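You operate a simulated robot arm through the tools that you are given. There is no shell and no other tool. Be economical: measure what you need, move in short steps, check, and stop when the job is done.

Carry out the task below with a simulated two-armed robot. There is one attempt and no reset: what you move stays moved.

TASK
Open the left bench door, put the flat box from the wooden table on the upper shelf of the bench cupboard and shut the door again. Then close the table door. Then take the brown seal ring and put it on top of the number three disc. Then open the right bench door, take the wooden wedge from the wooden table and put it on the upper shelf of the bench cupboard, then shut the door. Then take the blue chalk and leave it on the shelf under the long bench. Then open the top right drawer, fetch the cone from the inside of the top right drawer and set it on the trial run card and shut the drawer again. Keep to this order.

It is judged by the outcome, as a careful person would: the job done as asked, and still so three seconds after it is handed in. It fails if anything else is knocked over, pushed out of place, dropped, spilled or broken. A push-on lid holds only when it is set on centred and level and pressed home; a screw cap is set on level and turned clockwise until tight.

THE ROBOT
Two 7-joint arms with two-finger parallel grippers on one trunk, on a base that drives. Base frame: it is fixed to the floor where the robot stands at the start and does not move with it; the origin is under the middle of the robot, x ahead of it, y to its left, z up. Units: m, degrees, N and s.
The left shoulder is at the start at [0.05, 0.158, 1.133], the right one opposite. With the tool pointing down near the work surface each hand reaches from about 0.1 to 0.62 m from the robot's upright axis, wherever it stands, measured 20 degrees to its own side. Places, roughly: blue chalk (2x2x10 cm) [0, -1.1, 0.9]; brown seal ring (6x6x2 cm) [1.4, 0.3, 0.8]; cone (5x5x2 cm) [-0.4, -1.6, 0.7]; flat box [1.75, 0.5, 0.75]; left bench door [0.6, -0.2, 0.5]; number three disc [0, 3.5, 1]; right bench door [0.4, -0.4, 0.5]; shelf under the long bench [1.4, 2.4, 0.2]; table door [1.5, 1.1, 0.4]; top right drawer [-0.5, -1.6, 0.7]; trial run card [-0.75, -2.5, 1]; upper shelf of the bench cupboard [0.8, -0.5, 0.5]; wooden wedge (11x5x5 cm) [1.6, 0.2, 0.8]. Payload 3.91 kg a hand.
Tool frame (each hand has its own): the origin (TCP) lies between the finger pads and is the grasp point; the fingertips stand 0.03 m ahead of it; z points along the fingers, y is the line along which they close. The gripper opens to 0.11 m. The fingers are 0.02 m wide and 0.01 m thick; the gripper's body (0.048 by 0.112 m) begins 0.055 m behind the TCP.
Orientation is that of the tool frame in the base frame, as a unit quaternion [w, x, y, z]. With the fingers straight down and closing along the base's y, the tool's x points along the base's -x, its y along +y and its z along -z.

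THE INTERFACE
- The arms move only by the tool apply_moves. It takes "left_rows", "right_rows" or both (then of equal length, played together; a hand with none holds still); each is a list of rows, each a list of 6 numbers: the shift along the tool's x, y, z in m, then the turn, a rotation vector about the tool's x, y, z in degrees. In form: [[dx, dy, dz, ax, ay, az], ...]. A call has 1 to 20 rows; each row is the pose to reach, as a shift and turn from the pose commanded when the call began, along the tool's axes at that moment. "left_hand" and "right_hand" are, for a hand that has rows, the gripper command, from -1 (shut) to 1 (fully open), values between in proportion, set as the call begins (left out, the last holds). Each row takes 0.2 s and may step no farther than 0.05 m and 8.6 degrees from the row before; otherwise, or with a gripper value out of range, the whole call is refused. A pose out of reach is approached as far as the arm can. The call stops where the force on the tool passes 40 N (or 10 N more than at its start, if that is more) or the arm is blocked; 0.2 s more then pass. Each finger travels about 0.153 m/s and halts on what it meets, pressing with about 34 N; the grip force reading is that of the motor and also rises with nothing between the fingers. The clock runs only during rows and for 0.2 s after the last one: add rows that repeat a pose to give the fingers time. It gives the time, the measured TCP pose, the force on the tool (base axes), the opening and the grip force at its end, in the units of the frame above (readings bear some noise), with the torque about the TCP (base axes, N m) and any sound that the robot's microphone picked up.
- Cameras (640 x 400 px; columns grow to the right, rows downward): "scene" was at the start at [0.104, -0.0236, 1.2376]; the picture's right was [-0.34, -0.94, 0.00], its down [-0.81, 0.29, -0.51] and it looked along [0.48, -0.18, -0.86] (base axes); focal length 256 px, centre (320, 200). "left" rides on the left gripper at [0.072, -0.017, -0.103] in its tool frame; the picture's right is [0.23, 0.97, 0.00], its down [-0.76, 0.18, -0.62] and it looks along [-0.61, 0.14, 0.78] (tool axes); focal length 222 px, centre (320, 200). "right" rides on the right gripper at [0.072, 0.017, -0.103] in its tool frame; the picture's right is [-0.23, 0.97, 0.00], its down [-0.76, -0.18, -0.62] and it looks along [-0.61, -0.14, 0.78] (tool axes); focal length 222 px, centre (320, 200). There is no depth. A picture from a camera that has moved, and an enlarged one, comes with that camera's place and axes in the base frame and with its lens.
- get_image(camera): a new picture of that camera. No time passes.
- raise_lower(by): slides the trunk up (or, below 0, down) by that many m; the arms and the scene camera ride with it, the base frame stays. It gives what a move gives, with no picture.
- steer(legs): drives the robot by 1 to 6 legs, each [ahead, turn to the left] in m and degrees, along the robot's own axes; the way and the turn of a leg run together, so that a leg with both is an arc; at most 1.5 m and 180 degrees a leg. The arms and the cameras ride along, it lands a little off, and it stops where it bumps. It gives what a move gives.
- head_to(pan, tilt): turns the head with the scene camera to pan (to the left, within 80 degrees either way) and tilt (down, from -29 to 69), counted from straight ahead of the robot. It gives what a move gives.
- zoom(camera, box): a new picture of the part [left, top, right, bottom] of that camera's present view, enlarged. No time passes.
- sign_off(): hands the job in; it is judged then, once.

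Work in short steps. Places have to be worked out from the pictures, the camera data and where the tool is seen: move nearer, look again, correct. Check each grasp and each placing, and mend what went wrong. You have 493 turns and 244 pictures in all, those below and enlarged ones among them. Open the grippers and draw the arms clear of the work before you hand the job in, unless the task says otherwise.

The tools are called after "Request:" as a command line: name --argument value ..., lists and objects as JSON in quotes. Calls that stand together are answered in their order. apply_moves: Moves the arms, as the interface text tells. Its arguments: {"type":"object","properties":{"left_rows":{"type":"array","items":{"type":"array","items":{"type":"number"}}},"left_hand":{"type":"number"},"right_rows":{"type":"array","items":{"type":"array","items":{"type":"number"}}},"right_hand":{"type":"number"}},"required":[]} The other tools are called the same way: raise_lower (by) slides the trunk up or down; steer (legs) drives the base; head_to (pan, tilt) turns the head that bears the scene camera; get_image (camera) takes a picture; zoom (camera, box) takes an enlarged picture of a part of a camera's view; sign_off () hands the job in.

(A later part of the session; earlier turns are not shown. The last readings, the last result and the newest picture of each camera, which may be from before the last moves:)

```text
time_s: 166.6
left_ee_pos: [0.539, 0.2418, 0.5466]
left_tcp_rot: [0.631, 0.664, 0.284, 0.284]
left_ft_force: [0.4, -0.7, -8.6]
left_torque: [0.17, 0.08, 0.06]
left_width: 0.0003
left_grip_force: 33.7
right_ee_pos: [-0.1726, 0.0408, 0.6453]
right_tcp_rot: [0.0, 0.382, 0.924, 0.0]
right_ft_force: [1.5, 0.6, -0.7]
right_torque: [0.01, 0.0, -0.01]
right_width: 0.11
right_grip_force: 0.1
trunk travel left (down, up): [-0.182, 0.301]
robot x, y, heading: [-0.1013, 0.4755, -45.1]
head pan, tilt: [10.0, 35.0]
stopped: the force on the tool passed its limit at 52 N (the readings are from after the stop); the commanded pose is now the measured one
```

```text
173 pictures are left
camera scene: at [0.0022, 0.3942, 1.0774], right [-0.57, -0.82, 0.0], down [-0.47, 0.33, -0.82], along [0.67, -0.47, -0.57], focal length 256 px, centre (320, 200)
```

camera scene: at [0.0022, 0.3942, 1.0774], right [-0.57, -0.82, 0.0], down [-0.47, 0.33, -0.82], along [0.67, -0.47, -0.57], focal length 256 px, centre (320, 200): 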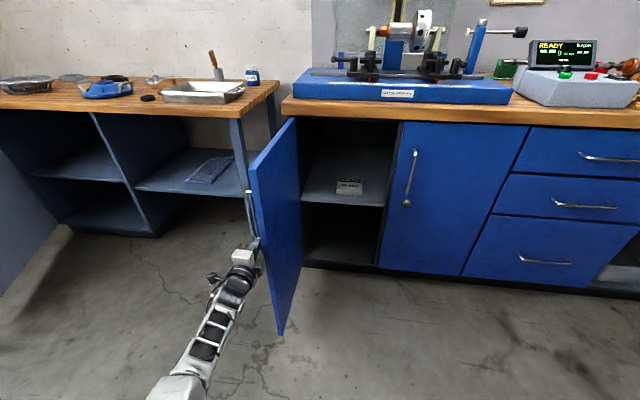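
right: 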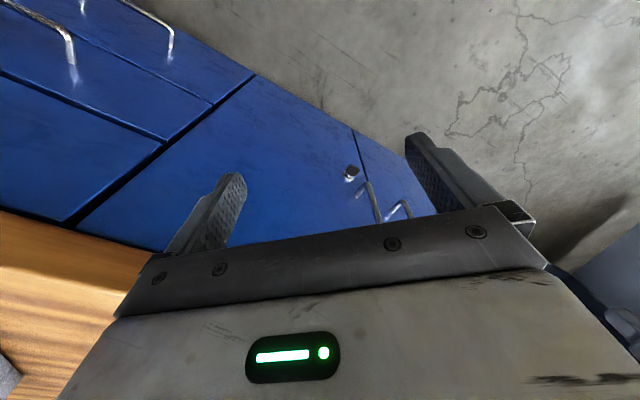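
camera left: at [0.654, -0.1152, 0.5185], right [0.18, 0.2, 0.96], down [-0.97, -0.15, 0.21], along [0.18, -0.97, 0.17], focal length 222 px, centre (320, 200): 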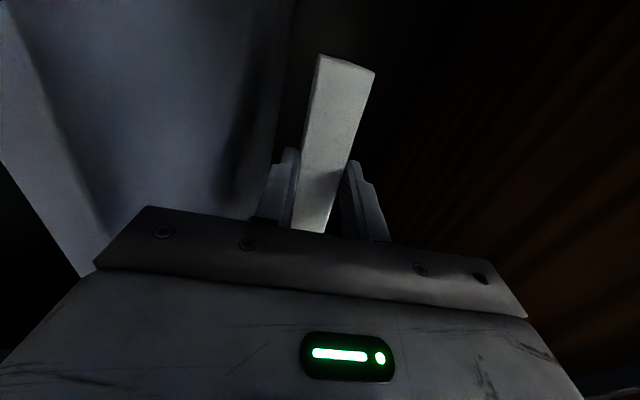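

The hand had caught under the handle; body is level again. I lower the hand 3 cm and continue sweeping right along the door's arc.

Request:
apply_moves --left_rows '[[0.005, -0.02, 0, 0, 0, 0], [0, -0.035, 0, 0, 0, 0], [-0.015, -0.035, 0, 0, 0, 0], [-0.03, -0.035, 0, 0, 0, 0], [-0.045, -0.035, 0.002, 0, 0, 0], [-0.06, -0.035, 0.005, 0, 0, 0], [-0.075, -0.035, 0.01, 0, 0, 0], [-0.09, -0.035, 0.014, 0, 0, 0], [-0.105, -0.035, 0.018, 0, 0, 0], [-0.12, -0.035, 0.022, 0, 0, 0], [-0.135, -0.035, 0.028, 0, 0, 0], [-0.15, -0.035, 0.035, 0, 0, 0]]'

Request:
get_image --camera "scene"

```text
time_s: 169.2
left_ee_pos: [0.4614, 0.1173, 0.523]
left_tcp_rot: [0.633, 0.661, 0.285, 0.286]
left_ft_force: [0.4, -0.6, -0.2]
left_torque: [-0.02, -0.01, 0.02]
left_width: 0.0
left_grip_force: 33.8
left hand out of reach, approached as far as the arm can: row 11, 12
right_ee_pos: [-0.1729, 0.0399, 0.6447]
right_tcp_rot: [0.001, 0.382, 0.924, 0.0]
right_ft_force: [-0.5, -0.9, 0.1]
right_torque: [0.01, 0.02, 0.03]
right_width: 0.1099
right_grip_force: 0.0
trunk travel left (down, up): [-0.182, 0.301]
robot x, y, heading: [-0.0999, 0.4741, -44.7]
head pan, tilt: [10.0, 35.0]
```

```text
172 pictures are left
camera scene: at [0.0015, 0.3949, 1.0777], right [-0.57, -0.82, 0.0], down [-0.47, 0.33, -0.82], along [0.67, -0.47, -0.57], focal length 256 px, centre (320, 200)
```

scene: 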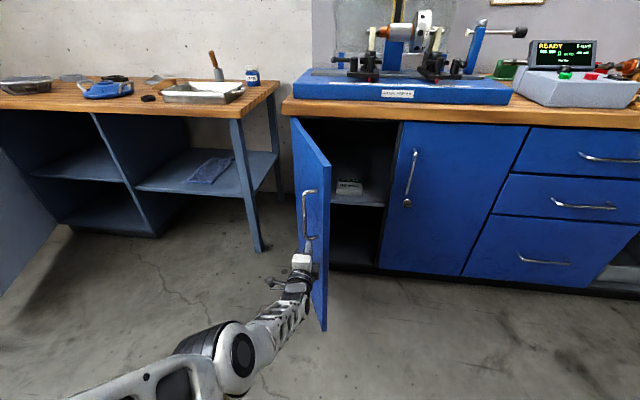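

Door ~63° open. I continue by driving in a small arc forward-right, the hand riding along.

Request:
steer --legs '[[0.1, -7]]'

Request:
get_image --camera "scene"

```text
time_s: 170.3
left_ee_pos: [0.4809, -0.0234, 0.5224]
left_tcp_rot: [0.65, 0.677, 0.243, 0.246]
left_ft_force: [-0.1, -0.7, 0.1]
left_torque: [0.0, -0.01, -0.02]
left_width: 0.0
left_grip_force: 33.7
right_ee_pos: [-0.1566, -0.0244, 0.6463]
right_tcp_rot: [0.001, 0.438, 0.899, -0.001]
right_ft_force: [0.8, 0.7, 0.1]
right_torque: [0.0, 0.02, 0.02]
right_width: 0.1102
right_grip_force: 0.0
trunk travel left (down, up): [-0.182, 0.301]
robot x, y, heading: [-0.0305, 0.3986, -51.8]
head pan, tilt: [10.0, 35.0]
```

```text
171 pictures are left
camera scene: at [0.0587, 0.3071, 1.0777], right [-0.67, -0.74, 0.0], down [-0.43, 0.38, -0.82], along [0.61, -0.55, -0.57], focal length 256 px, centre (320, 200)
```

scene: 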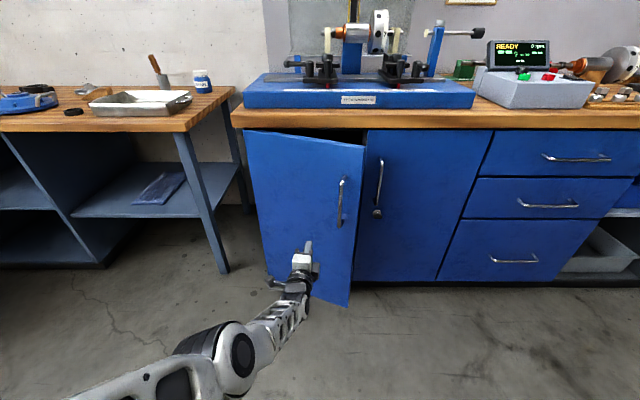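

Almost shut; drive forward to push it home.

Request:
steer --legs '[[0.14, 4]]'

Request:
get_image --camera "scene"

```text
time_s: 171.6
left_ee_pos: [0.5958, -0.0958, 0.5228]
left_tcp_rot: [0.642, 0.668, 0.265, 0.267]
left_ft_force: [-0.3, 0.8, 0.7]
left_torque: [0.01, 0.0, 0.01]
left_width: 0.0002
left_grip_force: 34.1
right_ee_pos: [-0.0423, -0.137, 0.6457]
right_tcp_rot: [0.0, 0.409, 0.913, 0.0]
right_ft_force: [-0.2, -0.4, 0.1]
right_torque: [-0.01, -0.02, -0.02]
right_width: 0.1101
right_grip_force: 0.1
trunk travel left (down, up): [-0.182, 0.301]
robot x, y, heading: [0.0541, 0.2932, -48.2]
head pan, tilt: [10.0, 35.0]
```

```text
170 pictures are left
camera scene: at [0.1525, 0.2078, 1.0777], right [-0.62, -0.79, 0.0], down [-0.45, 0.35, -0.82], along [0.64, -0.51, -0.57], focal length 256 px, centre (320, 200)
```

scene: 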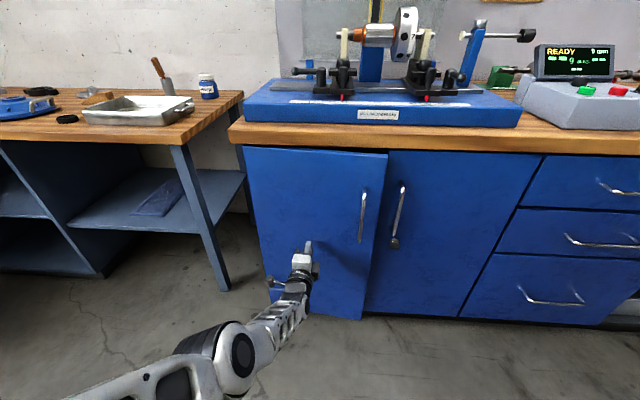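

Request:
steer --legs '[[0.05, 0]]'

Request:
apply_moves --left_rows '[[0, 0, 0.005, 0, 0, 0], [0, 0, 0.01, 0, 0, 0], [0, 0, 0.015, 0, 0, 0], [0, 0, 0.02, 0, 0, 0], [0, 0, 0.025, 0, 0, 0]]'

Request:
get_image --camera "scene"

```text
time_s: 172.7
left_ee_pos: [0.625, -0.13, 0.5215]
left_tcp_rot: [0.644, 0.666, 0.265, 0.268]
left_ft_force: [-0.7, 1.6, 0.2]
left_torque: [-0.03, -0.04, 0.02]
left_width: 0.0
left_grip_force: 34.1
right_ee_pos: [-0.0094, -0.1708, 0.6463]
right_tcp_rot: [0.0, 0.408, 0.913, -0.001]
right_ft_force: [-0.4, 0.4, -1.2]
right_torque: [0.01, -0.02, 0.02]
right_width: 0.11
right_grip_force: 0.0
trunk travel left (down, up): [-0.182, 0.301]
robot x, y, heading: [0.0863, 0.2593, -48.2]
head pan, tilt: [10.0, 35.0]
stopped in leg 1: the force on the tool passed its limit at 98 N (the readings are from after the stop); the commanded pose is now the measured one
```

```text
time_s: 173.3
left_ee_pos: [0.6246, -0.1288, 0.5206]
left_tcp_rot: [0.641, 0.668, 0.267, 0.267]
left_ft_force: [-6.2, 7.9, 5.5]
left_torque: [-0.14, -0.18, 0.12]
left_width: 0.0
left_grip_force: 33.5
left hand out of reach, approached as far as the arm can: row 1, 2
right_ee_pos: [-0.0096, -0.1712, 0.6457]
right_tcp_rot: [0.002, 0.407, 0.913, 0.0]
right_ft_force: [0.2, 1.1, 0.1]
right_torque: [-0.01, -0.01, 0.0]
right_width: 0.11
right_grip_force: 0.1
trunk travel left (down, up): [-0.182, 0.301]
robot x, y, heading: [0.0902, 0.2555, -48.0]
head pan, tilt: [10.0, 35.0]
stopped in row 2 (left hand): the force on the tool passed its limit at 46 N (the readings are from after the stop); the commanded pose is now the measured one
```

```text
169 pictures are left
camera scene: at [0.1831, 0.1738, 1.0779], right [-0.62, -0.79, 0.0], down [-0.45, 0.35, -0.82], along [0.64, -0.51, -0.57], focal length 256 px, centre (320, 200)
```

scene: 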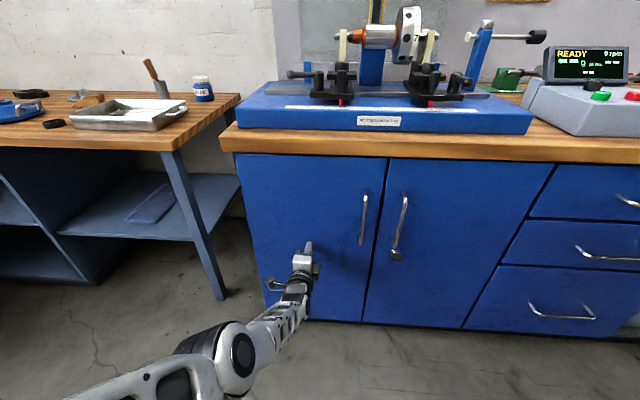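

The left bench door is shut flush. I retract and drive over to the table door.

Request:
apply_moves --left_rows '[[0, 0.01, -0.04, 0, 0, 0], [0.02, 0.02, -0.08, 0, 0, 0], [0.05, 0.02, -0.12, 0, 0, 0], [0.08, 0.02, -0.15, 0, 0, 0]]'

Request:
steer --legs '[[-0.35, 5], [0, 90], [1.15, 0], [0, -90]]'

Request:
head_to --pan 20 --tilt 35

Request:
get_image --camera "scene"

```text
time_s: 173.8
left_ee_pos: [0.6245, -0.1287, 0.5971]
left_tcp_rot: [0.668, 0.646, 0.256, 0.267]
left_ft_force: [-48.9, 40.7, -4.4]
left_torque: [-0.03, 0.51, 0.35]
left_width: 0.0
left_grip_force: 34.4
right_ee_pos: [-0.0103, -0.171, 0.6466]
right_tcp_rot: [0.002, 0.407, 0.914, -0.001]
right_ft_force: [-0.4, 0.4, -0.4]
right_torque: [-0.02, -0.02, 0.01]
right_width: 0.11
right_grip_force: 0.2
trunk travel left (down, up): [-0.182, 0.301]
robot x, y, heading: [0.086, 0.2579, -48.1]
head pan, tilt: [10.0, 35.0]
stopped in row 2 (left hand): the force on the tool passed its limit at 224 N (the readings are from after the stop); the commanded pose is now the measured one
```

```text
time_s: 189.2
left_ee_pos: [1.2389, 1.0597, 0.5998]
left_tcp_rot: [0.648, 0.624, 0.301, 0.317]
left_ft_force: [0.2, 0.9, -0.6]
left_torque: [-0.02, 0.01, -0.01]
left_width: 0.0002
left_grip_force: 34.1
right_ee_pos: [0.6139, 0.9256, 0.6453]
right_tcp_rot: [0.002, 0.338, 0.941, -0.001]
right_ft_force: [0.6, 0.3, 0.1]
right_torque: [-0.02, 0.0, 0.01]
right_width: 0.1101
right_grip_force: 0.0
trunk travel left (down, up): [-0.182, 0.301]
robot x, y, heading: [0.6484, 1.3647, -39.7]
head pan, tilt: [10.0, 35.0]
```

```text
time_s: 189.9
left_ee_pos: [1.2388, 1.0585, 0.5998]
left_tcp_rot: [0.648, 0.623, 0.302, 0.318]
left_ft_force: [-0.8, -0.5, -0.2]
left_torque: [-0.03, 0.0, -0.02]
left_width: 0.0002
left_grip_force: 34.2
right_ee_pos: [0.6146, 0.9255, 0.6453]
right_tcp_rot: [0.001, 0.338, 0.941, 0.0]
right_ft_force: [-0.4, -0.5, 0.1]
right_torque: [-0.01, -0.02, -0.02]
right_width: 0.11
right_grip_force: 0.0
trunk travel left (down, up): [-0.182, 0.301]
robot x, y, heading: [0.6466, 1.3651, -39.7]
head pan, tilt: [20.0, 35.0]
```

```text
168 pictures are left
camera scene: at [0.7613, 1.3104, 1.0777], right [-0.34, -0.94, 0.0], down [-0.54, 0.19, -0.82], along [0.77, -0.28, -0.57], focal length 256 px, centre (320, 200)
```

scene: 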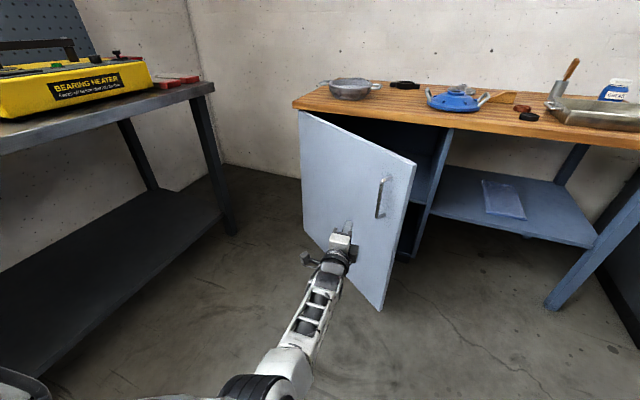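

Turning brought the hand against the door's outer face and swung it to ~36°. I turn slightly right and drive forward, pushing it with the hand.

Request:
steer --legs '[[0, -6], [0.28, 0]]'

Request:
get_image --camera "scene"

```text
time_s: 191.8
left_ee_pos: [1.2891, 0.8938, 0.5996]
left_tcp_rot: [0.667, 0.641, 0.258, 0.278]
left_ft_force: [-1.6, 0.2, -0.4]
left_torque: [0.03, 0.01, -0.01]
left_width: 0.0002
left_grip_force: 34.1
right_ee_pos: [0.6617, 0.835, 0.645]
right_tcp_rot: [0.002, 0.389, 0.921, -0.001]
right_ft_force: [0.0, 0.3, -0.2]
right_torque: [0.0, -0.01, 0.01]
right_width: 0.1101
right_grip_force: 0.0
trunk travel left (down, up): [-0.182, 0.301]
robot x, y, heading: [0.7441, 1.2678, -45.9]
head pan, tilt: [20.0, 35.0]
stopped in leg 2: the force on the tool passed its limit at 63 N (the readings are from after the stop); the commanded pose is now the measured one
```

```text
167 pictures are left
camera scene: at [0.8486, 1.202, 1.0776], right [-0.43, -0.9, 0.0], down [-0.52, 0.25, -0.82], along [0.74, -0.36, -0.57], focal length 256 px, centre (320, 200)
```

scene: 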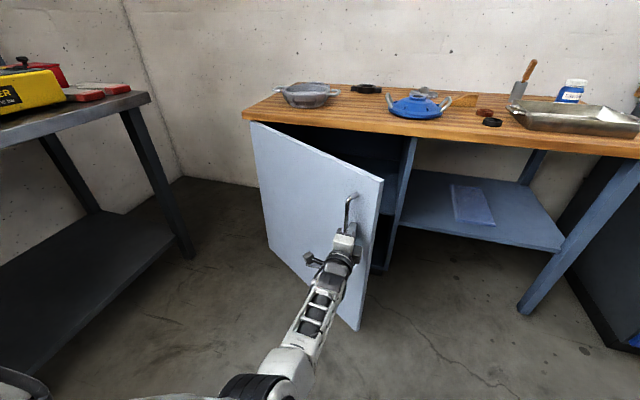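

The impact tripped the stop; the fingertip now bears on the door. I push with the arm slowly to get the door moving.

Request:
apply_moves --left_rows '[[0, 0, 0.008, 0, 0, 0], [0, 0, 0.016, 0, 0, 0], [0, 0, 0.026, 0, 0, 0], [0, 0, 0.036, 0, 0, 0], [0, 0, 0.046, 0, 0, 0], [0, 0, 0.056, 0, 0, 0]]'

Request:
steer --legs '[[0.2, 0]]'

Request:
get_image --camera "scene"

```text
time_s: 192.6
left_ee_pos: [1.2952, 0.8689, 0.5997]
left_tcp_rot: [0.67, 0.644, 0.253, 0.269]
left_ft_force: [-3.9, -0.6, 1.5]
left_torque: [0.02, -0.01, 0.03]
left_width: 0.0002
left_grip_force: 34.2
right_ee_pos: [0.6602, 0.8368, 0.6475]
right_tcp_rot: [0.002, 0.388, 0.921, -0.001]
right_ft_force: [0.1, -0.4, 0.4]
right_torque: [-0.02, -0.02, -0.01]
right_width: 0.11
right_grip_force: 0.0
trunk travel left (down, up): [-0.182, 0.301]
robot x, y, heading: [0.74, 1.2675, -45.7]
head pan, tilt: [20.0, 35.0]
stopped in row 3 (left hand): the force on the tool passed its limit at 42 N (the readings are from after the stop); the commanded pose is now the measured one
```

```text
time_s: 193.5
left_ee_pos: [1.3047, 0.8376, 0.5974]
left_tcp_rot: [0.67, 0.649, 0.249, 0.26]
left_ft_force: [-0.7, -0.1, 0.4]
left_torque: [-0.02, 0.03, -0.02]
left_width: 0.0
left_grip_force: 34.4
right_ee_pos: [0.6804, 0.8141, 0.6468]
right_tcp_rot: [0.001, 0.389, 0.921, -0.001]
right_ft_force: [0.4, -0.2, 0.4]
right_torque: [0.02, 0.02, 0.02]
right_width: 0.1099
right_grip_force: 0.1
trunk travel left (down, up): [-0.182, 0.301]
robot x, y, heading: [0.7568, 1.2449, -45.8]
head pan, tilt: [20.0, 35.0]
stopped in leg 1: the force on the tool passed its limit at 49 N (the readings are from after the stop); the commanded pose is now the measured one
```

```text
166 pictures are left
camera scene: at [0.8689, 1.179, 1.0776], right [-0.44, -0.9, 0.0], down [-0.52, 0.25, -0.82], along [0.74, -0.36, -0.57], focal length 256 px, centre (320, 200)
```

scene: 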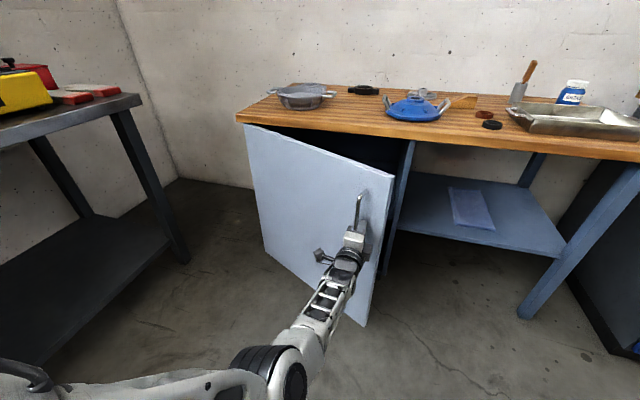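

The finger caught by the handle's post. I back off, lower 9 cm, and push on the plain panel below the handle.

Request:
apply_moves --left_rows '[[0, 0, -0.02, 0, 0, 0], [0, -0.02, -0.04, 0, 0, 0], [0, -0.05, -0.05, 0, 0, 0], [0, -0.09, -0.05, 0, 0, 0]]'

Request:
get_image --camera "scene"

```text
time_s: 194.5
left_ee_pos: [1.2693, 0.8721, 0.5164]
left_tcp_rot: [0.67, 0.649, 0.248, 0.261]
left_ft_force: [-0.3, 0.2, 1.4]
left_torque: [0.04, 0.03, -0.01]
left_width: 0.0
left_grip_force: 33.8
left hand out of reach, approached as far as the arm can: row 4
right_ee_pos: [0.6815, 0.8127, 0.646]
right_tcp_rot: [0.001, 0.388, 0.921, 0.0]
right_ft_force: [-0.3, 0.2, 0.4]
right_torque: [0.0, -0.01, 0.01]
right_width: 0.1099
right_grip_force: 0.0
trunk travel left (down, up): [-0.182, 0.301]
robot x, y, heading: [0.7604, 1.2468, -46.1]
head pan, tilt: [20.0, 35.0]
```

```text
165 pictures are left
camera scene: at [0.8687, 1.1789, 1.0777], right [-0.44, -0.9, 0.0], down [-0.52, 0.25, -0.82], along [0.74, -0.36, -0.57], focal length 256 px, centre (320, 200)
```

scene: 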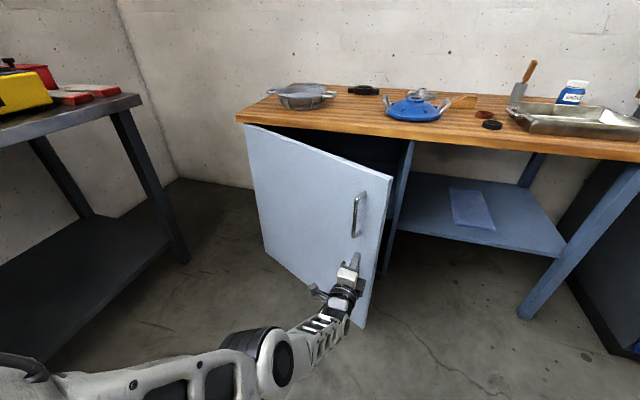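

Request:
apply_moves --left_rows '[[0.01, 0.005, -0.03, 0, 0, 0], [0.025, 0.01, -0.06, 0, 0, 0], [0.04, 0.01, -0.08, 0, 0, 0]]'

Request:
steer --legs '[[0.15, 0]]'

Request:
get_image --camera "scene"

```text
time_s: 195.1
left_ee_pos: [1.305, 0.8681, 0.659]
left_tcp_rot: [0.742, 0.565, 0.219, 0.287]
left_ft_force: [0.7, -0.2, -1.0]
left_torque: [-0.01, -0.01, -0.01]
left_width: 0.0
left_grip_force: 33.9
right_ee_pos: [0.6814, 0.8144, 0.645]
right_tcp_rot: [0.001, 0.39, 0.921, 0.0]
right_ft_force: [-0.3, -0.4, 0.2]
right_torque: [-0.01, 0.05, 0.0]
right_width: 0.1098
right_grip_force: 0.0
trunk travel left (down, up): [-0.182, 0.301]
robot x, y, heading: [0.7593, 1.2477, -46.3]
head pan, tilt: [20.0, 35.0]
stopped in row 3 (left hand): the arm was blocked; the commanded pose is now the measured one
```

```text
time_s: 196.5
left_ee_pos: [1.4108, 0.7615, 0.6587]
left_tcp_rot: [0.742, 0.564, 0.219, 0.288]
left_ft_force: [-0.2, 0.0, -0.1]
left_torque: [-0.01, -0.01, -0.08]
left_width: 0.0001
left_grip_force: 33.7
right_ee_pos: [0.7868, 0.7054, 0.6465]
right_tcp_rot: [0.001, 0.388, 0.921, -0.001]
right_ft_force: [0.1, -0.2, 0.1]
right_torque: [0.0, 0.0, 0.03]
right_width: 0.1099
right_grip_force: 0.0
trunk travel left (down, up): [-0.182, 0.301]
robot x, y, heading: [0.8653, 1.1368, -45.9]
head pan, tilt: [20.0, 35.0]
```

```text
164 pictures are left
camera scene: at [0.9734, 1.0715, 1.0777], right [-0.44, -0.9, 0.0], down [-0.52, 0.25, -0.82], along [0.74, -0.36, -0.57], focal length 256 px, centre (320, 200)
```

scene: 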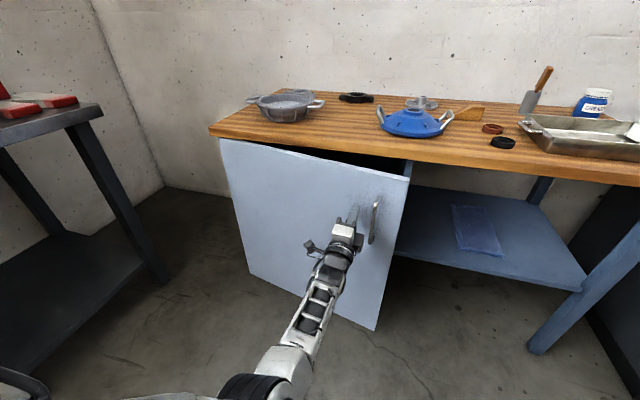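

Door is at ~12° now. Drive forward another 10 cm.

Request:
steer --legs '[[0.07, 0]]'

Request:
steer --legs '[[0.04, 0]]'

Request:
get_image --camera "scene"

```text
time_s: 197.5
left_ee_pos: [1.4586, 0.7132, 0.6597]
left_tcp_rot: [0.742, 0.563, 0.22, 0.29]
left_ft_force: [0.1, -0.5, -1.0]
left_torque: [-0.01, -0.02, -0.01]
left_width: 0.0001
left_grip_force: 33.7
right_ee_pos: [0.8364, 0.6569, 0.6451]
right_tcp_rot: [0.001, 0.387, 0.922, 0.0]
right_ft_force: [0.4, -1.1, -0.2]
right_torque: [0.01, 0.03, -0.01]
right_width: 0.11
right_grip_force: 0.1
trunk travel left (down, up): [-0.182, 0.301]
robot x, y, heading: [0.9137, 1.0891, -45.7]
head pan, tilt: [20.0, 35.0]
```

```text
time_s: 198.4
left_ee_pos: [1.4876, 0.6842, 0.6599]
left_tcp_rot: [0.742, 0.563, 0.219, 0.289]
left_ft_force: [0.2, -0.5, -0.4]
left_torque: [0.0, 0.01, -0.03]
left_width: 0.0002
left_grip_force: 34.2
right_ee_pos: [0.8642, 0.6281, 0.6467]
right_tcp_rot: [0.001, 0.386, 0.922, -0.001]
right_ft_force: [-0.3, 1.2, 0.6]
right_torque: [-0.01, 0.0, 0.0]
right_width: 0.1101
right_grip_force: 0.1
trunk travel left (down, up): [-0.182, 0.301]
robot x, y, heading: [0.9425, 1.0595, -45.8]
head pan, tilt: [20.0, 35.0]
```

```text
163 pictures are left
camera scene: at [1.0499, 0.9935, 1.0777], right [-0.43, -0.9, 0.0], down [-0.52, 0.25, -0.82], along [0.74, -0.36, -0.57], focal length 256 px, centre (320, 200)
```

scene: 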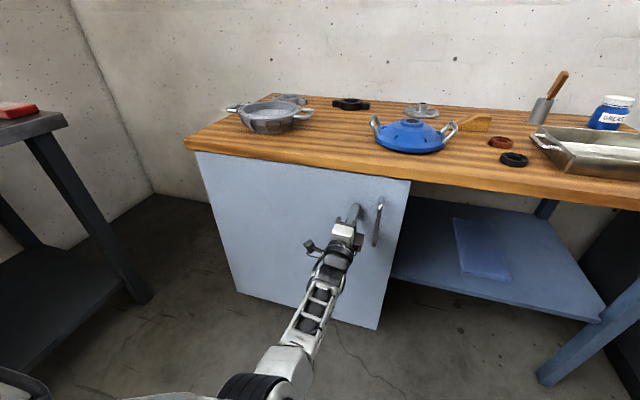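

It looks shut; a further small push should meet the stop.

Request:
steer --legs '[[0.03, 0]]'

Request:
zoom --camera "scene" --box '[180, 130, 500, 330]'

```text
time_s: 199.1
left_ee_pos: [1.4906, 0.6829, 0.6592]
left_tcp_rot: [0.745, 0.56, 0.217, 0.291]
left_ft_force: [-17.0, 15.6, 1.9]
left_torque: [-0.02, 0.02, 0.14]
left_width: 0.0001
left_grip_force: 34.0
right_ee_pos: [0.8683, 0.6238, 0.6468]
right_tcp_rot: [0.002, 0.387, 0.922, -0.001]
right_ft_force: [0.3, -0.8, -1.3]
right_torque: [0.04, -0.02, -0.02]
right_width: 0.1101
right_grip_force: 0.0
trunk travel left (down, up): [-0.182, 0.301]
robot x, y, heading: [0.9442, 1.0595, -45.8]
head pan, tilt: [20.0, 35.0]
stopped in leg 1: the force on the tool passed its limit at 127 N (the readings are from after the stop); the commanded pose is now the measured one
```

```text
2.00 times, centred on (340, 230) of scene
camera zoom: at [1.0521, 0.9911, 1.0779], right [-0.43, -0.9, 0.0], down [-0.52, 0.25, -0.82], along [0.74, -0.36, -0.57], focal length 512 px, centre (280, 140)
```

zoom: 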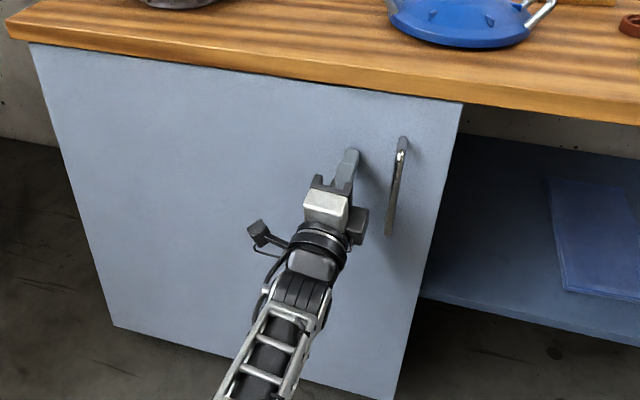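

The table door is shut firmly. I back off, raise the trunk, and retract the left arm to a compact pose.

Request:
steer --legs '[[-0.35, 0]]'

Request:
raise_lower --by 0.2

Request:
apply_moves --left_rows '[[0.03, 0.01, -0.03, 0, 0, 0], [0.06, 0.02, -0.06, 0, 0, 0], [0.09, 0.03, -0.09, 0, 0, 0], [0.12, 0.04, -0.12, 0, 0, 0], [0.15, 0.05, -0.15, 0, 0, 0], [0.18, 0.06, -0.18, 0, 0, 0], [0.2, 0.07, -0.2, 0, 0, 0]]'

Request:
get_image --camera "scene"

```text
time_s: 201.4
left_ee_pos: [1.2548, 0.9322, 0.6585]
left_tcp_rot: [0.742, 0.559, 0.223, 0.296]
left_ft_force: [0.5, -0.2, -0.1]
left_torque: [0.0, -0.02, 0.0]
left_width: 0.0
left_grip_force: 34.0
right_ee_pos: [0.6334, 0.8655, 0.646]
right_tcp_rot: [0.001, 0.38, 0.925, 0.0]
right_ft_force: [0.0, 0.6, 0.4]
right_torque: [0.01, 0.01, 0.03]
right_width: 0.11
right_grip_force: 0.0
trunk travel left (down, up): [-0.182, 0.301]
robot x, y, heading: [0.7013, 1.2982, -45.1]
head pan, tilt: [20.0, 35.0]
```

```text
time_s: 203.5
left_ee_pos: [1.2555, 0.9335, 0.8587]
left_tcp_rot: [0.742, 0.559, 0.223, 0.295]
left_ft_force: [0.2, 0.0, 0.4]
left_torque: [0.0, 0.03, -0.01]
left_width: 0.0
left_grip_force: 34.0
right_ee_pos: [0.6332, 0.8657, 0.8456]
right_tcp_rot: [0.002, 0.381, 0.925, -0.001]
right_ft_force: [-0.2, 0.8, 0.0]
right_torque: [0.01, -0.03, -0.01]
right_width: 0.1098
right_grip_force: 0.0
trunk travel left (down, up): [-0.382, 0.101]
robot x, y, heading: [0.7047, 1.2952, -45.0]
head pan, tilt: [20.0, 35.0]
```

```text
time_s: 204.4
left_ee_pos: [1.2865, 1.0452, 0.9605]
left_tcp_rot: [0.794, 0.483, 0.2, 0.311]
left_ft_force: [0.0, 1.7, 0.1]
left_torque: [-0.02, 0.02, 0.03]
left_width: 0.0001
left_grip_force: 33.8
right_ee_pos: [0.6328, 0.8659, 0.8468]
right_tcp_rot: [0.002, 0.38, 0.925, 0.0]
right_ft_force: [0.2, 0.1, 0.0]
right_torque: [-0.03, -0.01, 0.01]
right_width: 0.1099
right_grip_force: 0.0
trunk travel left (down, up): [-0.382, 0.101]
robot x, y, heading: [0.7037, 1.3013, -44.9]
head pan, tilt: [20.0, 35.0]
stopped in row 4 (left hand): the arm was blocked; the commanded pose is now the measured one
```

```text
161 pictures are left
camera scene: at [0.8138, 1.2346, 1.2777], right [-0.42, -0.91, 0.0], down [-0.52, 0.24, -0.82], along [0.74, -0.34, -0.57], focal length 256 px, centre (320, 200)
```

scene: 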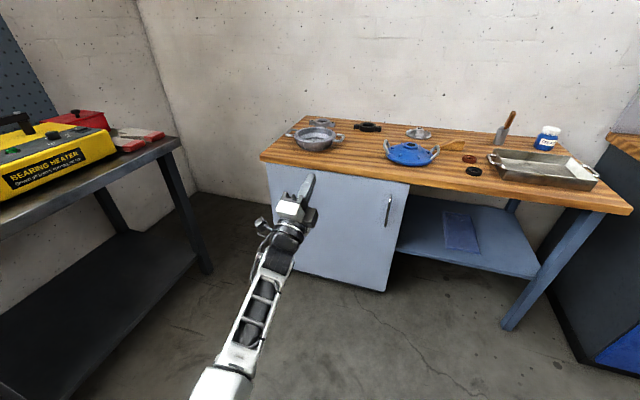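

The wrist seems at a joint limit with this roll; I unroll the left hand 90° first.

Request:
apply_moves --left_rows '[[0, 0, 0, 0, 0, -8], [0, 0, 0, 0, 0, -16], [0, 0, 0, 0, 0, -24], [0, 0, 0, 0, 0, -32], [0, 0, 0, 0, 0, -40], [0, 0, 0, 0, 0, -48], [0, 0, 0, 0, 0, -56], [0, 0, 0, 0, 0, -64], [0, 0, 0, 0, 0, -72], [0, 0, 0, 0, 0, -80], [0, 0, 0, 0, 0, -88]]'

Request:
get_image --camera "scene"

```text
time_s: 206.8
left_ee_pos: [1.2881, 1.0445, 0.9616]
left_tcp_rot: [0.786, 0.208, 0.48, -0.328]
left_ft_force: [0.3, 0.7, 0.0]
left_torque: [0.01, -0.01, 0.01]
left_width: 0.0001
left_grip_force: 33.8
right_ee_pos: [0.6343, 0.8665, 0.8464]
right_tcp_rot: [0.001, 0.381, 0.925, 0.0]
right_ft_force: [0.1, 0.0, 0.1]
right_torque: [-0.03, -0.03, 0.0]
right_width: 0.1103
right_grip_force: 0.1
trunk travel left (down, up): [-0.382, 0.101]
robot x, y, heading: [0.7054, 1.2988, -45.0]
head pan, tilt: [20.0, 35.0]
```

```text
160 pictures are left
camera scene: at [0.8135, 1.2344, 1.2777], right [-0.42, -0.91, 0.0], down [-0.52, 0.24, -0.82], along [0.74, -0.35, -0.57], focal length 256 px, centre (320, 200)
```

scene: 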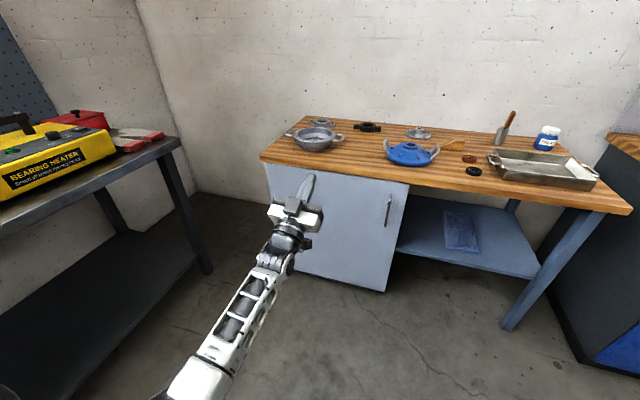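

Request:
apply_moves --left_rows '[[-0.004, 0, -0.013, 0, 8.4, 0], [-0.008, 0, -0.026, 0, 16.8, 0], [-0.012, 0, -0.039, 0, 25.2, 0], [-0.016, 0, -0.052, 0, 33.6, 0], [-0.02, 0, -0.065, 0, 42, 0], [-0.024, 0, -0.078, 0, 50.4, 0], [-0.028, 0, -0.091, 0, 58.8, 0], [-0.032, 0, -0.104, 0, 67.2, 0], [-0.036, 0, -0.117, 0, 75.6, 0], [-0.04, 0, -0.13, 0, 84, 0], [-0.045, 0, -0.143, 0, 92.4, 0], [-0.05, 0, -0.156, 0, 100.8, 0], [-0.055, 0, -0.17, 0, 109.2, 0], [-0.059, 0, -0.183, 0, 117, 0]]' --left_hand 1

```text
time_s: 209.8
left_ee_pos: [1.1555, 1.1831, 0.9317]
left_tcp_rot: [-0.001, 0.387, 0.922, 0.008]
left_ft_force: [-0.1, -0.3, 0.4]
left_torque: [0.01, -0.01, 0.04]
left_width: 0.1101
left_grip_force: 0.1
right_ee_pos: [0.6335, 0.8657, 0.8462]
right_tcp_rot: [0.002, 0.38, 0.925, -0.001]
right_ft_force: [0.1, 0.3, -1.0]
right_torque: [0.02, 0.01, 0.0]
right_width: 0.11
right_grip_force: 0.0
trunk travel left (down, up): [-0.382, 0.101]
robot x, y, heading: [0.7034, 1.3001, -45.0]
head pan, tilt: [20.0, 35.0]
```

Left hand is compact now. I drive to the table with the ring in front of the right shoulder.

Request:
raise_lower --by 0.06

Request:
steer --legs '[[0, -8], [0.42, 0], [0, 10], [0.22, 0]]'

Request:
head_to --pan -10 --tilt 50

Request:
get_image --camera "scene"

```text
time_s: 210.8
left_ee_pos: [1.1565, 1.1827, 0.9907]
left_tcp_rot: [0.001, 0.387, 0.922, 0.008]
left_ft_force: [0.0, -0.8, 0.4]
left_torque: [0.0, -0.01, -0.01]
left_width: 0.1099
left_grip_force: 0.0
right_ee_pos: [0.6334, 0.8665, 0.906]
right_tcp_rot: [0.002, 0.38, 0.925, 0.0]
right_ft_force: [0.4, 0.3, -0.3]
right_torque: [0.03, -0.01, -0.01]
right_width: 0.1102
right_grip_force: 0.0
trunk travel left (down, up): [-0.442, 0.041]
robot x, y, heading: [0.7044, 1.2975, -44.9]
head pan, tilt: [20.0, 35.0]
```

```text
time_s: 216.1
left_ee_pos: [1.5793, 0.7089, 0.9914]
left_tcp_rot: [0.001, 0.371, 0.929, 0.007]
left_ft_force: [-0.3, 0.1, 0.7]
left_torque: [-0.01, -0.01, 0.04]
left_width: 0.1102
left_grip_force: 0.1
right_ee_pos: [1.0686, 0.3747, 0.9059]
right_tcp_rot: [0.001, 0.364, 0.931, 0.0]
right_ft_force: [0.3, -0.5, -0.2]
right_torque: [0.03, 0.0, 0.0]
right_width: 0.11
right_grip_force: 0.1
trunk travel left (down, up): [-0.442, 0.041]
robot x, y, heading: [1.1226, 0.8164, -42.6]
head pan, tilt: [20.0, 35.0]
```

```text
time_s: 217.0
left_ee_pos: [1.5782, 0.7095, 0.991]
left_tcp_rot: [0.002, 0.371, 0.929, 0.007]
left_ft_force: [0.3, 0.8, -0.5]
left_torque: [0.0, 0.0, 0.01]
left_width: 0.1099
left_grip_force: 0.1
right_ee_pos: [1.068, 0.3762, 0.9057]
right_tcp_rot: [0.002, 0.365, 0.931, -0.001]
right_ft_force: [-0.4, 0.0, -0.9]
right_torque: [0.0, 0.01, 0.01]
right_width: 0.1103
right_grip_force: 0.0
trunk travel left (down, up): [-0.442, 0.041]
robot x, y, heading: [1.1204, 0.8128, -42.9]
head pan, tilt: [-10.0, 50.0]
```

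```text
159 pictures are left
camera scene: at [1.2007, 0.7234, 1.316], right [-0.8, -0.6, 0.0], down [-0.46, 0.61, -0.64], along [0.39, -0.51, -0.77], focal length 256 px, centre (320, 200)
```

scene: 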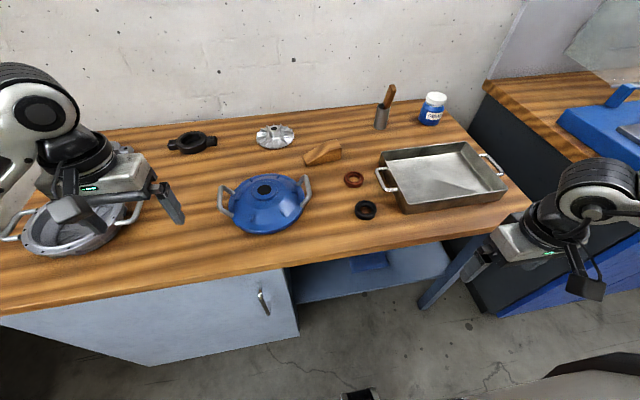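

Ring at (1.430, 0.267). I raise the right hand a little and move above it.

Request:
apply_moves --right_rows '[[-0.02, 0.03, -0.03, 0, 0, 0], [-0.05, 0.06, -0.04, 0, 0, 0], [-0.09, 0.08, -0.04, 0, 0, 0], [-0.13, 0.1, -0.04, 0, 0, 0], [-0.17, 0.12, -0.04, 0, 0, 0], [-0.21, 0.14, -0.04, 0, 0, 0], [-0.25, 0.155, -0.04, 0, 0, 0], [-0.29, 0.166, -0.03, 0, 0, 0], [-0.32, 0.166, -0.02, 0, 0, 0], [-0.3406, 0.166, -0.01, 0, 0, 0], [-0.3406, 0.166, -0.01, 0, 0, 0]]' --right_hand 0.55

Request:
get_image --camera "right"

```text
time_s: 219.4
left_ee_pos: [1.5782, 0.7098, 0.9915]
left_tcp_rot: [0.001, 0.371, 0.929, 0.007]
left_ft_force: [0.1, 0.1, -0.1]
left_torque: [0.0, -0.03, 0.03]
left_width: 0.1102
left_grip_force: 0.0
right_ee_pos: [1.4314, 0.2686, 0.9132]
right_tcp_rot: [0.002, 0.363, 0.932, -0.001]
right_ft_force: [-0.4, 0.2, 0.5]
right_torque: [-0.01, 0.02, 0.05]
right_width: 0.0853
right_grip_force: 0.1
trunk travel left (down, up): [-0.442, 0.041]
robot x, y, heading: [1.1249, 0.815, -42.9]
head pan, tilt: [-10.0, 50.0]
```

```text
158 pictures are left
camera right: at [1.3891, 0.3291, 1.0151], right [0.83, 0.56, 0.0], down [0.44, -0.64, 0.63], along [0.35, -0.52, -0.78], focal length 222 px, centre (320, 200)
```

right: 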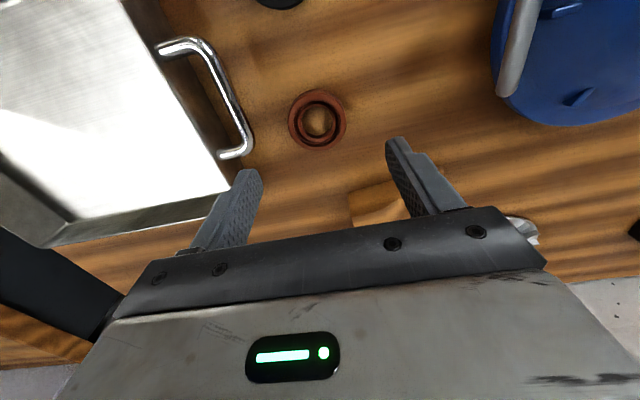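

Ring well centred (small correction −0.6 cm). Lower to grasp height z≈0.831.

Request:
apply_moves --right_rows '[[0.0057, -0.0034, 0.02, 0, 0, 0], [0.0057, -0.0034, 0.04, 0, 0, 0], [0.0057, -0.0034, 0.06, 0, 0, 0], [0.0057, -0.0034, 0.074, 0, 0, 0], [0.0057, -0.0034, 0.081, 0, 0, 0]]'

Request:
get_image --camera "right"

```text
time_s: 220.6
left_ee_pos: [1.5782, 0.7118, 0.992]
left_tcp_rot: [0.002, 0.371, 0.929, 0.006]
left_ft_force: [0.2, -0.3, -0.2]
left_torque: [0.0, -0.04, -0.02]
left_width: 0.1101
left_grip_force: 0.0
right_ee_pos: [1.4275, 0.2692, 0.8407]
right_tcp_rot: [0.005, 0.364, 0.932, -0.001]
right_ft_force: [-2.5, 3.5, 22.7]
right_torque: [-0.87, 1.02, -0.27]
right_width: 0.0854
right_grip_force: 0.0
trunk travel left (down, up): [-0.442, 0.041]
robot x, y, heading: [1.1258, 0.8109, -42.9]
head pan, tilt: [-10.0, 50.0]
```

```text
157 pictures are left
camera right: at [1.3839, 0.331, 0.9416], right [0.83, 0.56, 0.0], down [0.44, -0.64, 0.63], along [0.36, -0.52, -0.78], focal length 222 px, centre (320, 200)
```

right: 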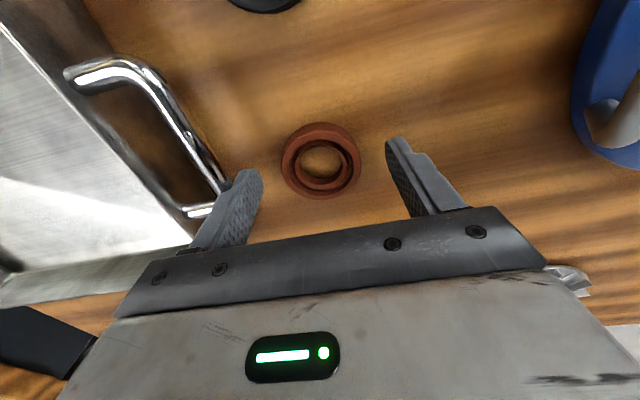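

The right fingertip touches the tray handle's foot. I lift slightly, narrow the opening to 7.2 cm and lower again.

Request:
apply_moves --right_rows '[[0, 0, -0.02, 0, 0, 0], [0, 0.005, -0.02, 0, 0, 0]]' --right_hand 0.31

Request:
apply_moves --right_rows '[[0, 0, 0.012, 0, 0, 0], [0, 0, 0.02, 0, 0, 0], [0, 0, 0.024, 0, 0, 0]]'

Request:
get_image --camera "right"

```text
time_s: 221.2
left_ee_pos: [1.5797, 0.7093, 0.9905]
left_tcp_rot: [0.001, 0.37, 0.929, 0.007]
left_ft_force: [0.0, 0.7, -0.3]
left_torque: [0.01, -0.01, -0.03]
left_width: 0.11
left_grip_force: 0.1
right_ee_pos: [1.4281, 0.2717, 0.8553]
right_tcp_rot: [0.001, 0.364, 0.931, -0.001]
right_ft_force: [0.1, -0.4, 0.3]
right_torque: [0.04, -0.01, -0.01]
right_width: 0.0723
right_grip_force: 0.1
trunk travel left (down, up): [-0.442, 0.041]
robot x, y, heading: [1.124, 0.8112, -43.0]
head pan, tilt: [-10.0, 50.0]
```

```text
time_s: 222.0
left_ee_pos: [1.5783, 0.7107, 0.9919]
left_tcp_rot: [0.001, 0.37, 0.929, 0.006]
left_ft_force: [0.0, -0.1, 1.0]
left_torque: [-0.04, 0.01, 0.0]
left_width: 0.1101
left_grip_force: 0.1
right_ee_pos: [1.4289, 0.2728, 0.8327]
right_tcp_rot: [0.002, 0.365, 0.931, -0.001]
right_ft_force: [-0.2, 0.4, -0.1]
right_torque: [0.01, -0.01, 0.01]
right_width: 0.0723
right_grip_force: 0.1
trunk travel left (down, up): [-0.442, 0.041]
robot x, y, heading: [1.1212, 0.8121, -42.8]
head pan, tilt: [-10.0, 50.0]
```

```text
156 pictures are left
camera right: at [1.3873, 0.334, 0.9336], right [0.83, 0.56, 0.0], down [0.44, -0.65, 0.63], along [0.35, -0.52, -0.78], focal length 222 px, centre (320, 200)
```

right: 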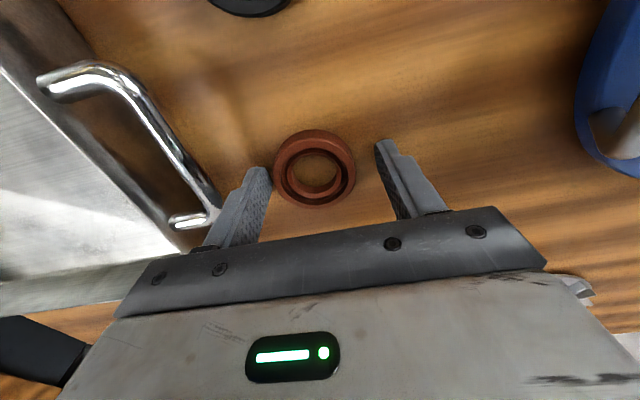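

Centred; close on the ring and lift.

Request:
apply_moves --right_rows '[[0, -0.002, 0.001, 0, 0, 0], [0, -0.002, 0.001, 0, 0, 0], [0, -0.002, 0.001, 0, 0, 0]]' --right_hand -1

Request:
apply_moves --right_rows '[[0, 0, -0.03, 0, 0, 0], [0, 0, -0.07, 0, 0, 0], [0, 0, -0.11, 0, 0, 0]]'

Request:
get_image --camera "right"

```text
time_s: 222.8
left_ee_pos: [1.5789, 0.7116, 0.9914]
left_tcp_rot: [0.003, 0.37, 0.929, 0.007]
left_ft_force: [-0.1, -0.5, 0.5]
left_torque: [0.02, -0.02, 0.01]
left_width: 0.1099
left_grip_force: 0.1
right_ee_pos: [1.4283, 0.2714, 0.8317]
right_tcp_rot: [0.003, 0.363, 0.932, 0.0]
right_ft_force: [3.3, 4.5, 7.2]
right_torque: [0.03, 0.0, -0.04]
right_width: 0.0523
right_grip_force: 33.6
trunk travel left (down, up): [-0.442, 0.041]
robot x, y, heading: [1.1229, 0.8136, -42.7]
head pan, tilt: [-10.0, 50.0]
```

```text
time_s: 223.6
left_ee_pos: [1.5779, 0.7099, 0.9916]
left_tcp_rot: [0.001, 0.371, 0.929, 0.007]
left_ft_force: [0.2, -0.2, 0.1]
left_torque: [-0.01, -0.03, 0.02]
left_width: 0.11
left_grip_force: 0.1
right_ee_pos: [1.4258, 0.2737, 0.9415]
right_tcp_rot: [0.002, 0.363, 0.932, -0.001]
right_ft_force: [0.0, -0.1, -0.8]
right_torque: [0.01, -0.02, 0.01]
right_width: 0.0525
right_grip_force: 34.2
trunk travel left (down, up): [-0.442, 0.041]
robot x, y, heading: [1.125, 0.8121, -42.7]
head pan, tilt: [-10.0, 50.0]
```

```text
155 pictures are left
camera right: at [1.3846, 0.334, 1.0443], right [0.83, 0.56, 0.0], down [0.44, -0.65, 0.63], along [0.35, -0.52, -0.78], focal length 222 px, centre (320, 200)
```

right: 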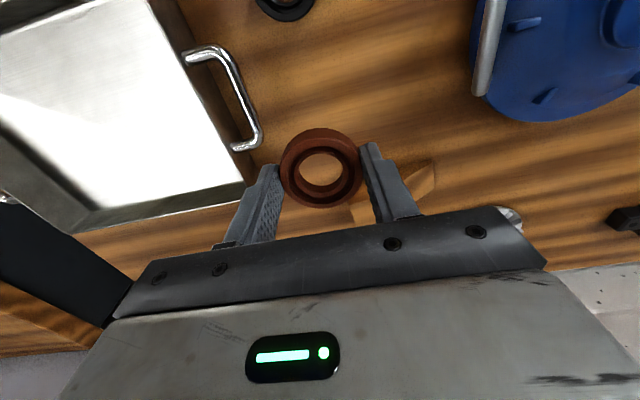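

Ring is held (5.2 cm). I retract the right arm and back off, then look toward the left wall bench for the number three disc.

Request:
apply_moves --right_rows '[[0.04, 0, -0.02, 0, 0, 0], [0.08, 0, -0.03, 0, 0, 0], [0.12, 0, -0.03, 0, 0, 0], [0.16, 0, -0.03, 0, 0, 0], [0.2, 0, -0.03, 0, 0, 0], [0.24, 0, -0.03, 0, 0, 0]]'

Request:
steer --legs '[[-0.75, 0], [0, 90]]'

Request:
head_to --pan 50 --tilt 15

Request:
get_image --camera "scene"

```text
time_s: 225.0
left_ee_pos: [1.5785, 0.7102, 0.9917]
left_tcp_rot: [0.002, 0.37, 0.929, 0.007]
left_ft_force: [0.2, -0.7, 0.1]
left_torque: [0.0, -0.03, -0.02]
left_width: 0.1104
left_grip_force: 0.0
right_ee_pos: [1.2479, 0.4332, 0.9708]
right_tcp_rot: [0.002, 0.364, 0.931, -0.001]
right_ft_force: [-0.6, 0.0, -0.1]
right_torque: [0.03, -0.02, -0.01]
right_width: 0.0524
right_grip_force: 34.1
trunk travel left (down, up): [-0.442, 0.041]
robot x, y, heading: [1.1234, 0.8123, -42.5]
head pan, tilt: [-10.0, 50.0]
```

```text
time_s: 232.8
left_ee_pos: [0.6683, 1.7657, 0.9923]
left_tcp_rot: [-0.004, -0.405, 0.914, 0.007]
left_ft_force: [0.2, 1.0, -0.2]
left_torque: [-0.01, 0.01, 0.01]
left_width: 0.11
left_grip_force: 0.1
right_ee_pos: [0.9531, 1.4432, 0.9703]
right_tcp_rot: [0.001, -0.413, 0.911, 0.0]
right_ft_force: [-0.4, 0.0, 0.1]
right_torque: [-0.03, 0.01, 0.03]
right_width: 0.0523
right_grip_force: 33.9
trunk travel left (down, up): [-0.442, 0.041]
robot x, y, heading: [0.5771, 1.3034, 48.6]
head pan, tilt: [-10.0, 50.0]
```

```text
time_s: 234.2
left_ee_pos: [0.6694, 1.7666, 0.991]
left_tcp_rot: [-0.003, -0.405, 0.914, 0.006]
left_ft_force: [0.2, -0.1, 0.0]
left_torque: [-0.01, -0.01, 0.0]
left_width: 0.1098
left_grip_force: 0.0
right_ee_pos: [0.9532, 1.4434, 0.9711]
right_tcp_rot: [0.002, -0.413, 0.911, 0.001]
right_ft_force: [-0.2, -0.4, 1.2]
right_torque: [0.03, -0.04, -0.01]
right_width: 0.0526
right_grip_force: 34.2
trunk travel left (down, up): [-0.442, 0.041]
robot x, y, heading: [0.5777, 1.3117, 48.5]
head pan, tilt: [50.0, 15.0]
```

```text
154 pictures are left
camera scene: at [0.5905, 1.4311, 1.3696], right [0.99, 0.15, 0.0], down [0.04, -0.26, -0.97], along [-0.14, 0.96, -0.26], focal length 256 px, centre (320, 200)
```

scene: 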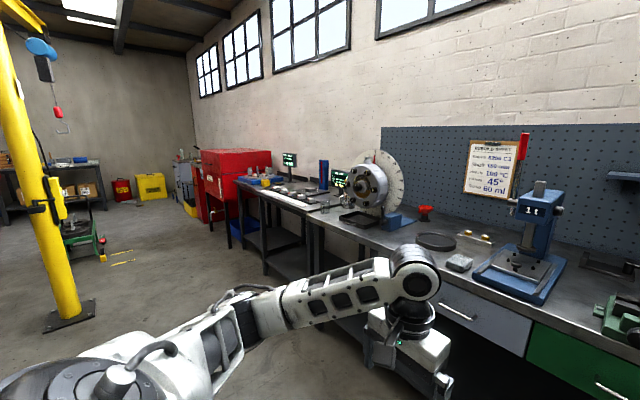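

Request:
zoom --camera "scene" --box '[230, 140, 430, 265]'

```text
3.20 times, centred on (330, 202) of scene
camera zoom: at [0.5905, 1.4311, 1.3696], right [0.99, 0.15, 0.0], down [0.04, -0.26, -0.97], along [-0.14, 0.96, -0.26], focal length 819 px, centre (288, 192)
```

zoom: 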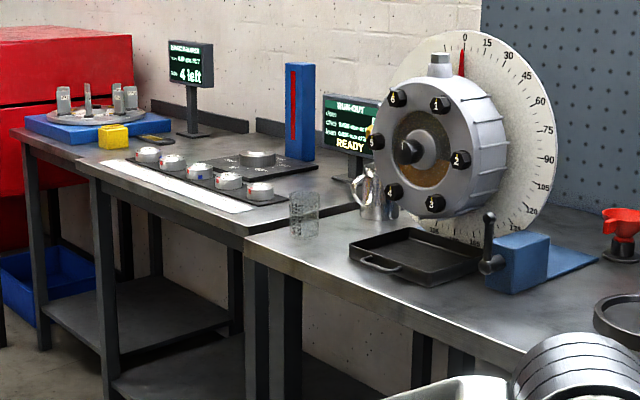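

Five discs lie in a row on the second bench near (0.07, 3.4). I drive along the left bench to stand before them.

Request:
steer --legs '[[0.22, -1.5], [0, 90], [1.5, 0], [0.5, 0], [0, -90]]'

Request:
head_to --pan -10 --tilt 30

Request:
get_image --camera "scene"

```text
time_s: 252.9
left_ee_pos: [-0.6662, 3.2649, 0.9906]
left_tcp_rot: [-0.004, -0.424, 0.905, 0.006]
left_ft_force: [-0.8, -0.2, -1.0]
left_torque: [0.01, -0.03, -0.01]
left_width: 0.1097
left_grip_force: 0.1
right_ee_pos: [-0.3694, 2.9544, 0.97]
right_tcp_rot: [0.002, -0.432, 0.902, 0.001]
right_ft_force: [0.3, -1.1, -0.7]
right_torque: [0.03, 0.02, -0.03]
right_width: 0.0524
right_grip_force: 34.0
trunk travel left (down, up): [-0.442, 0.041]
robot x, y, heading: [-0.7376, 2.8068, 50.7]
head pan, tilt: [50.0, 15.0]
```

```text
time_s: 254.2
left_ee_pos: [-0.6666, 3.2649, 0.9918]
left_tcp_rot: [-0.004, -0.424, 0.906, 0.007]
left_ft_force: [-0.2, 0.6, 0.0]
left_torque: [0.02, 0.02, 0.05]
left_width: 0.11
left_grip_force: 0.0
right_ee_pos: [-0.3683, 2.9541, 0.9706]
right_tcp_rot: [0.002, -0.432, 0.902, 0.001]
right_ft_force: [-0.4, 0.4, 0.3]
right_torque: [-0.01, 0.02, -0.01]
right_width: 0.0525
right_grip_force: 34.3
trunk travel left (down, up): [-0.442, 0.041]
robot x, y, heading: [-0.7383, 2.8068, 50.7]
head pan, tilt: [-10.0, 30.0]
```

```text
152 pictures are left
camera scene: at [-0.6448, 2.8953, 1.3455], right [0.65, -0.76, 0.0], down [-0.38, -0.33, -0.87], along [0.65, 0.57, -0.5], focal length 256 px, centre (320, 200)
```

scene: 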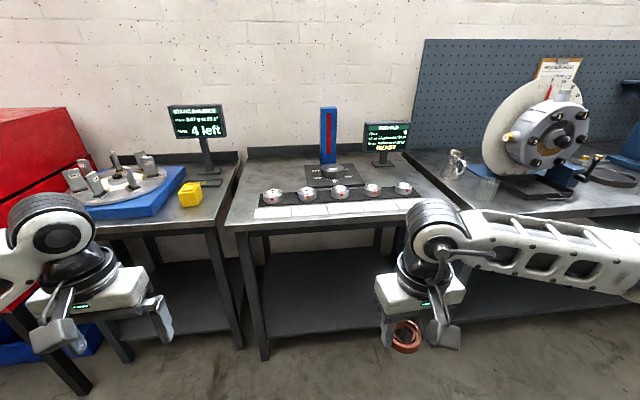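

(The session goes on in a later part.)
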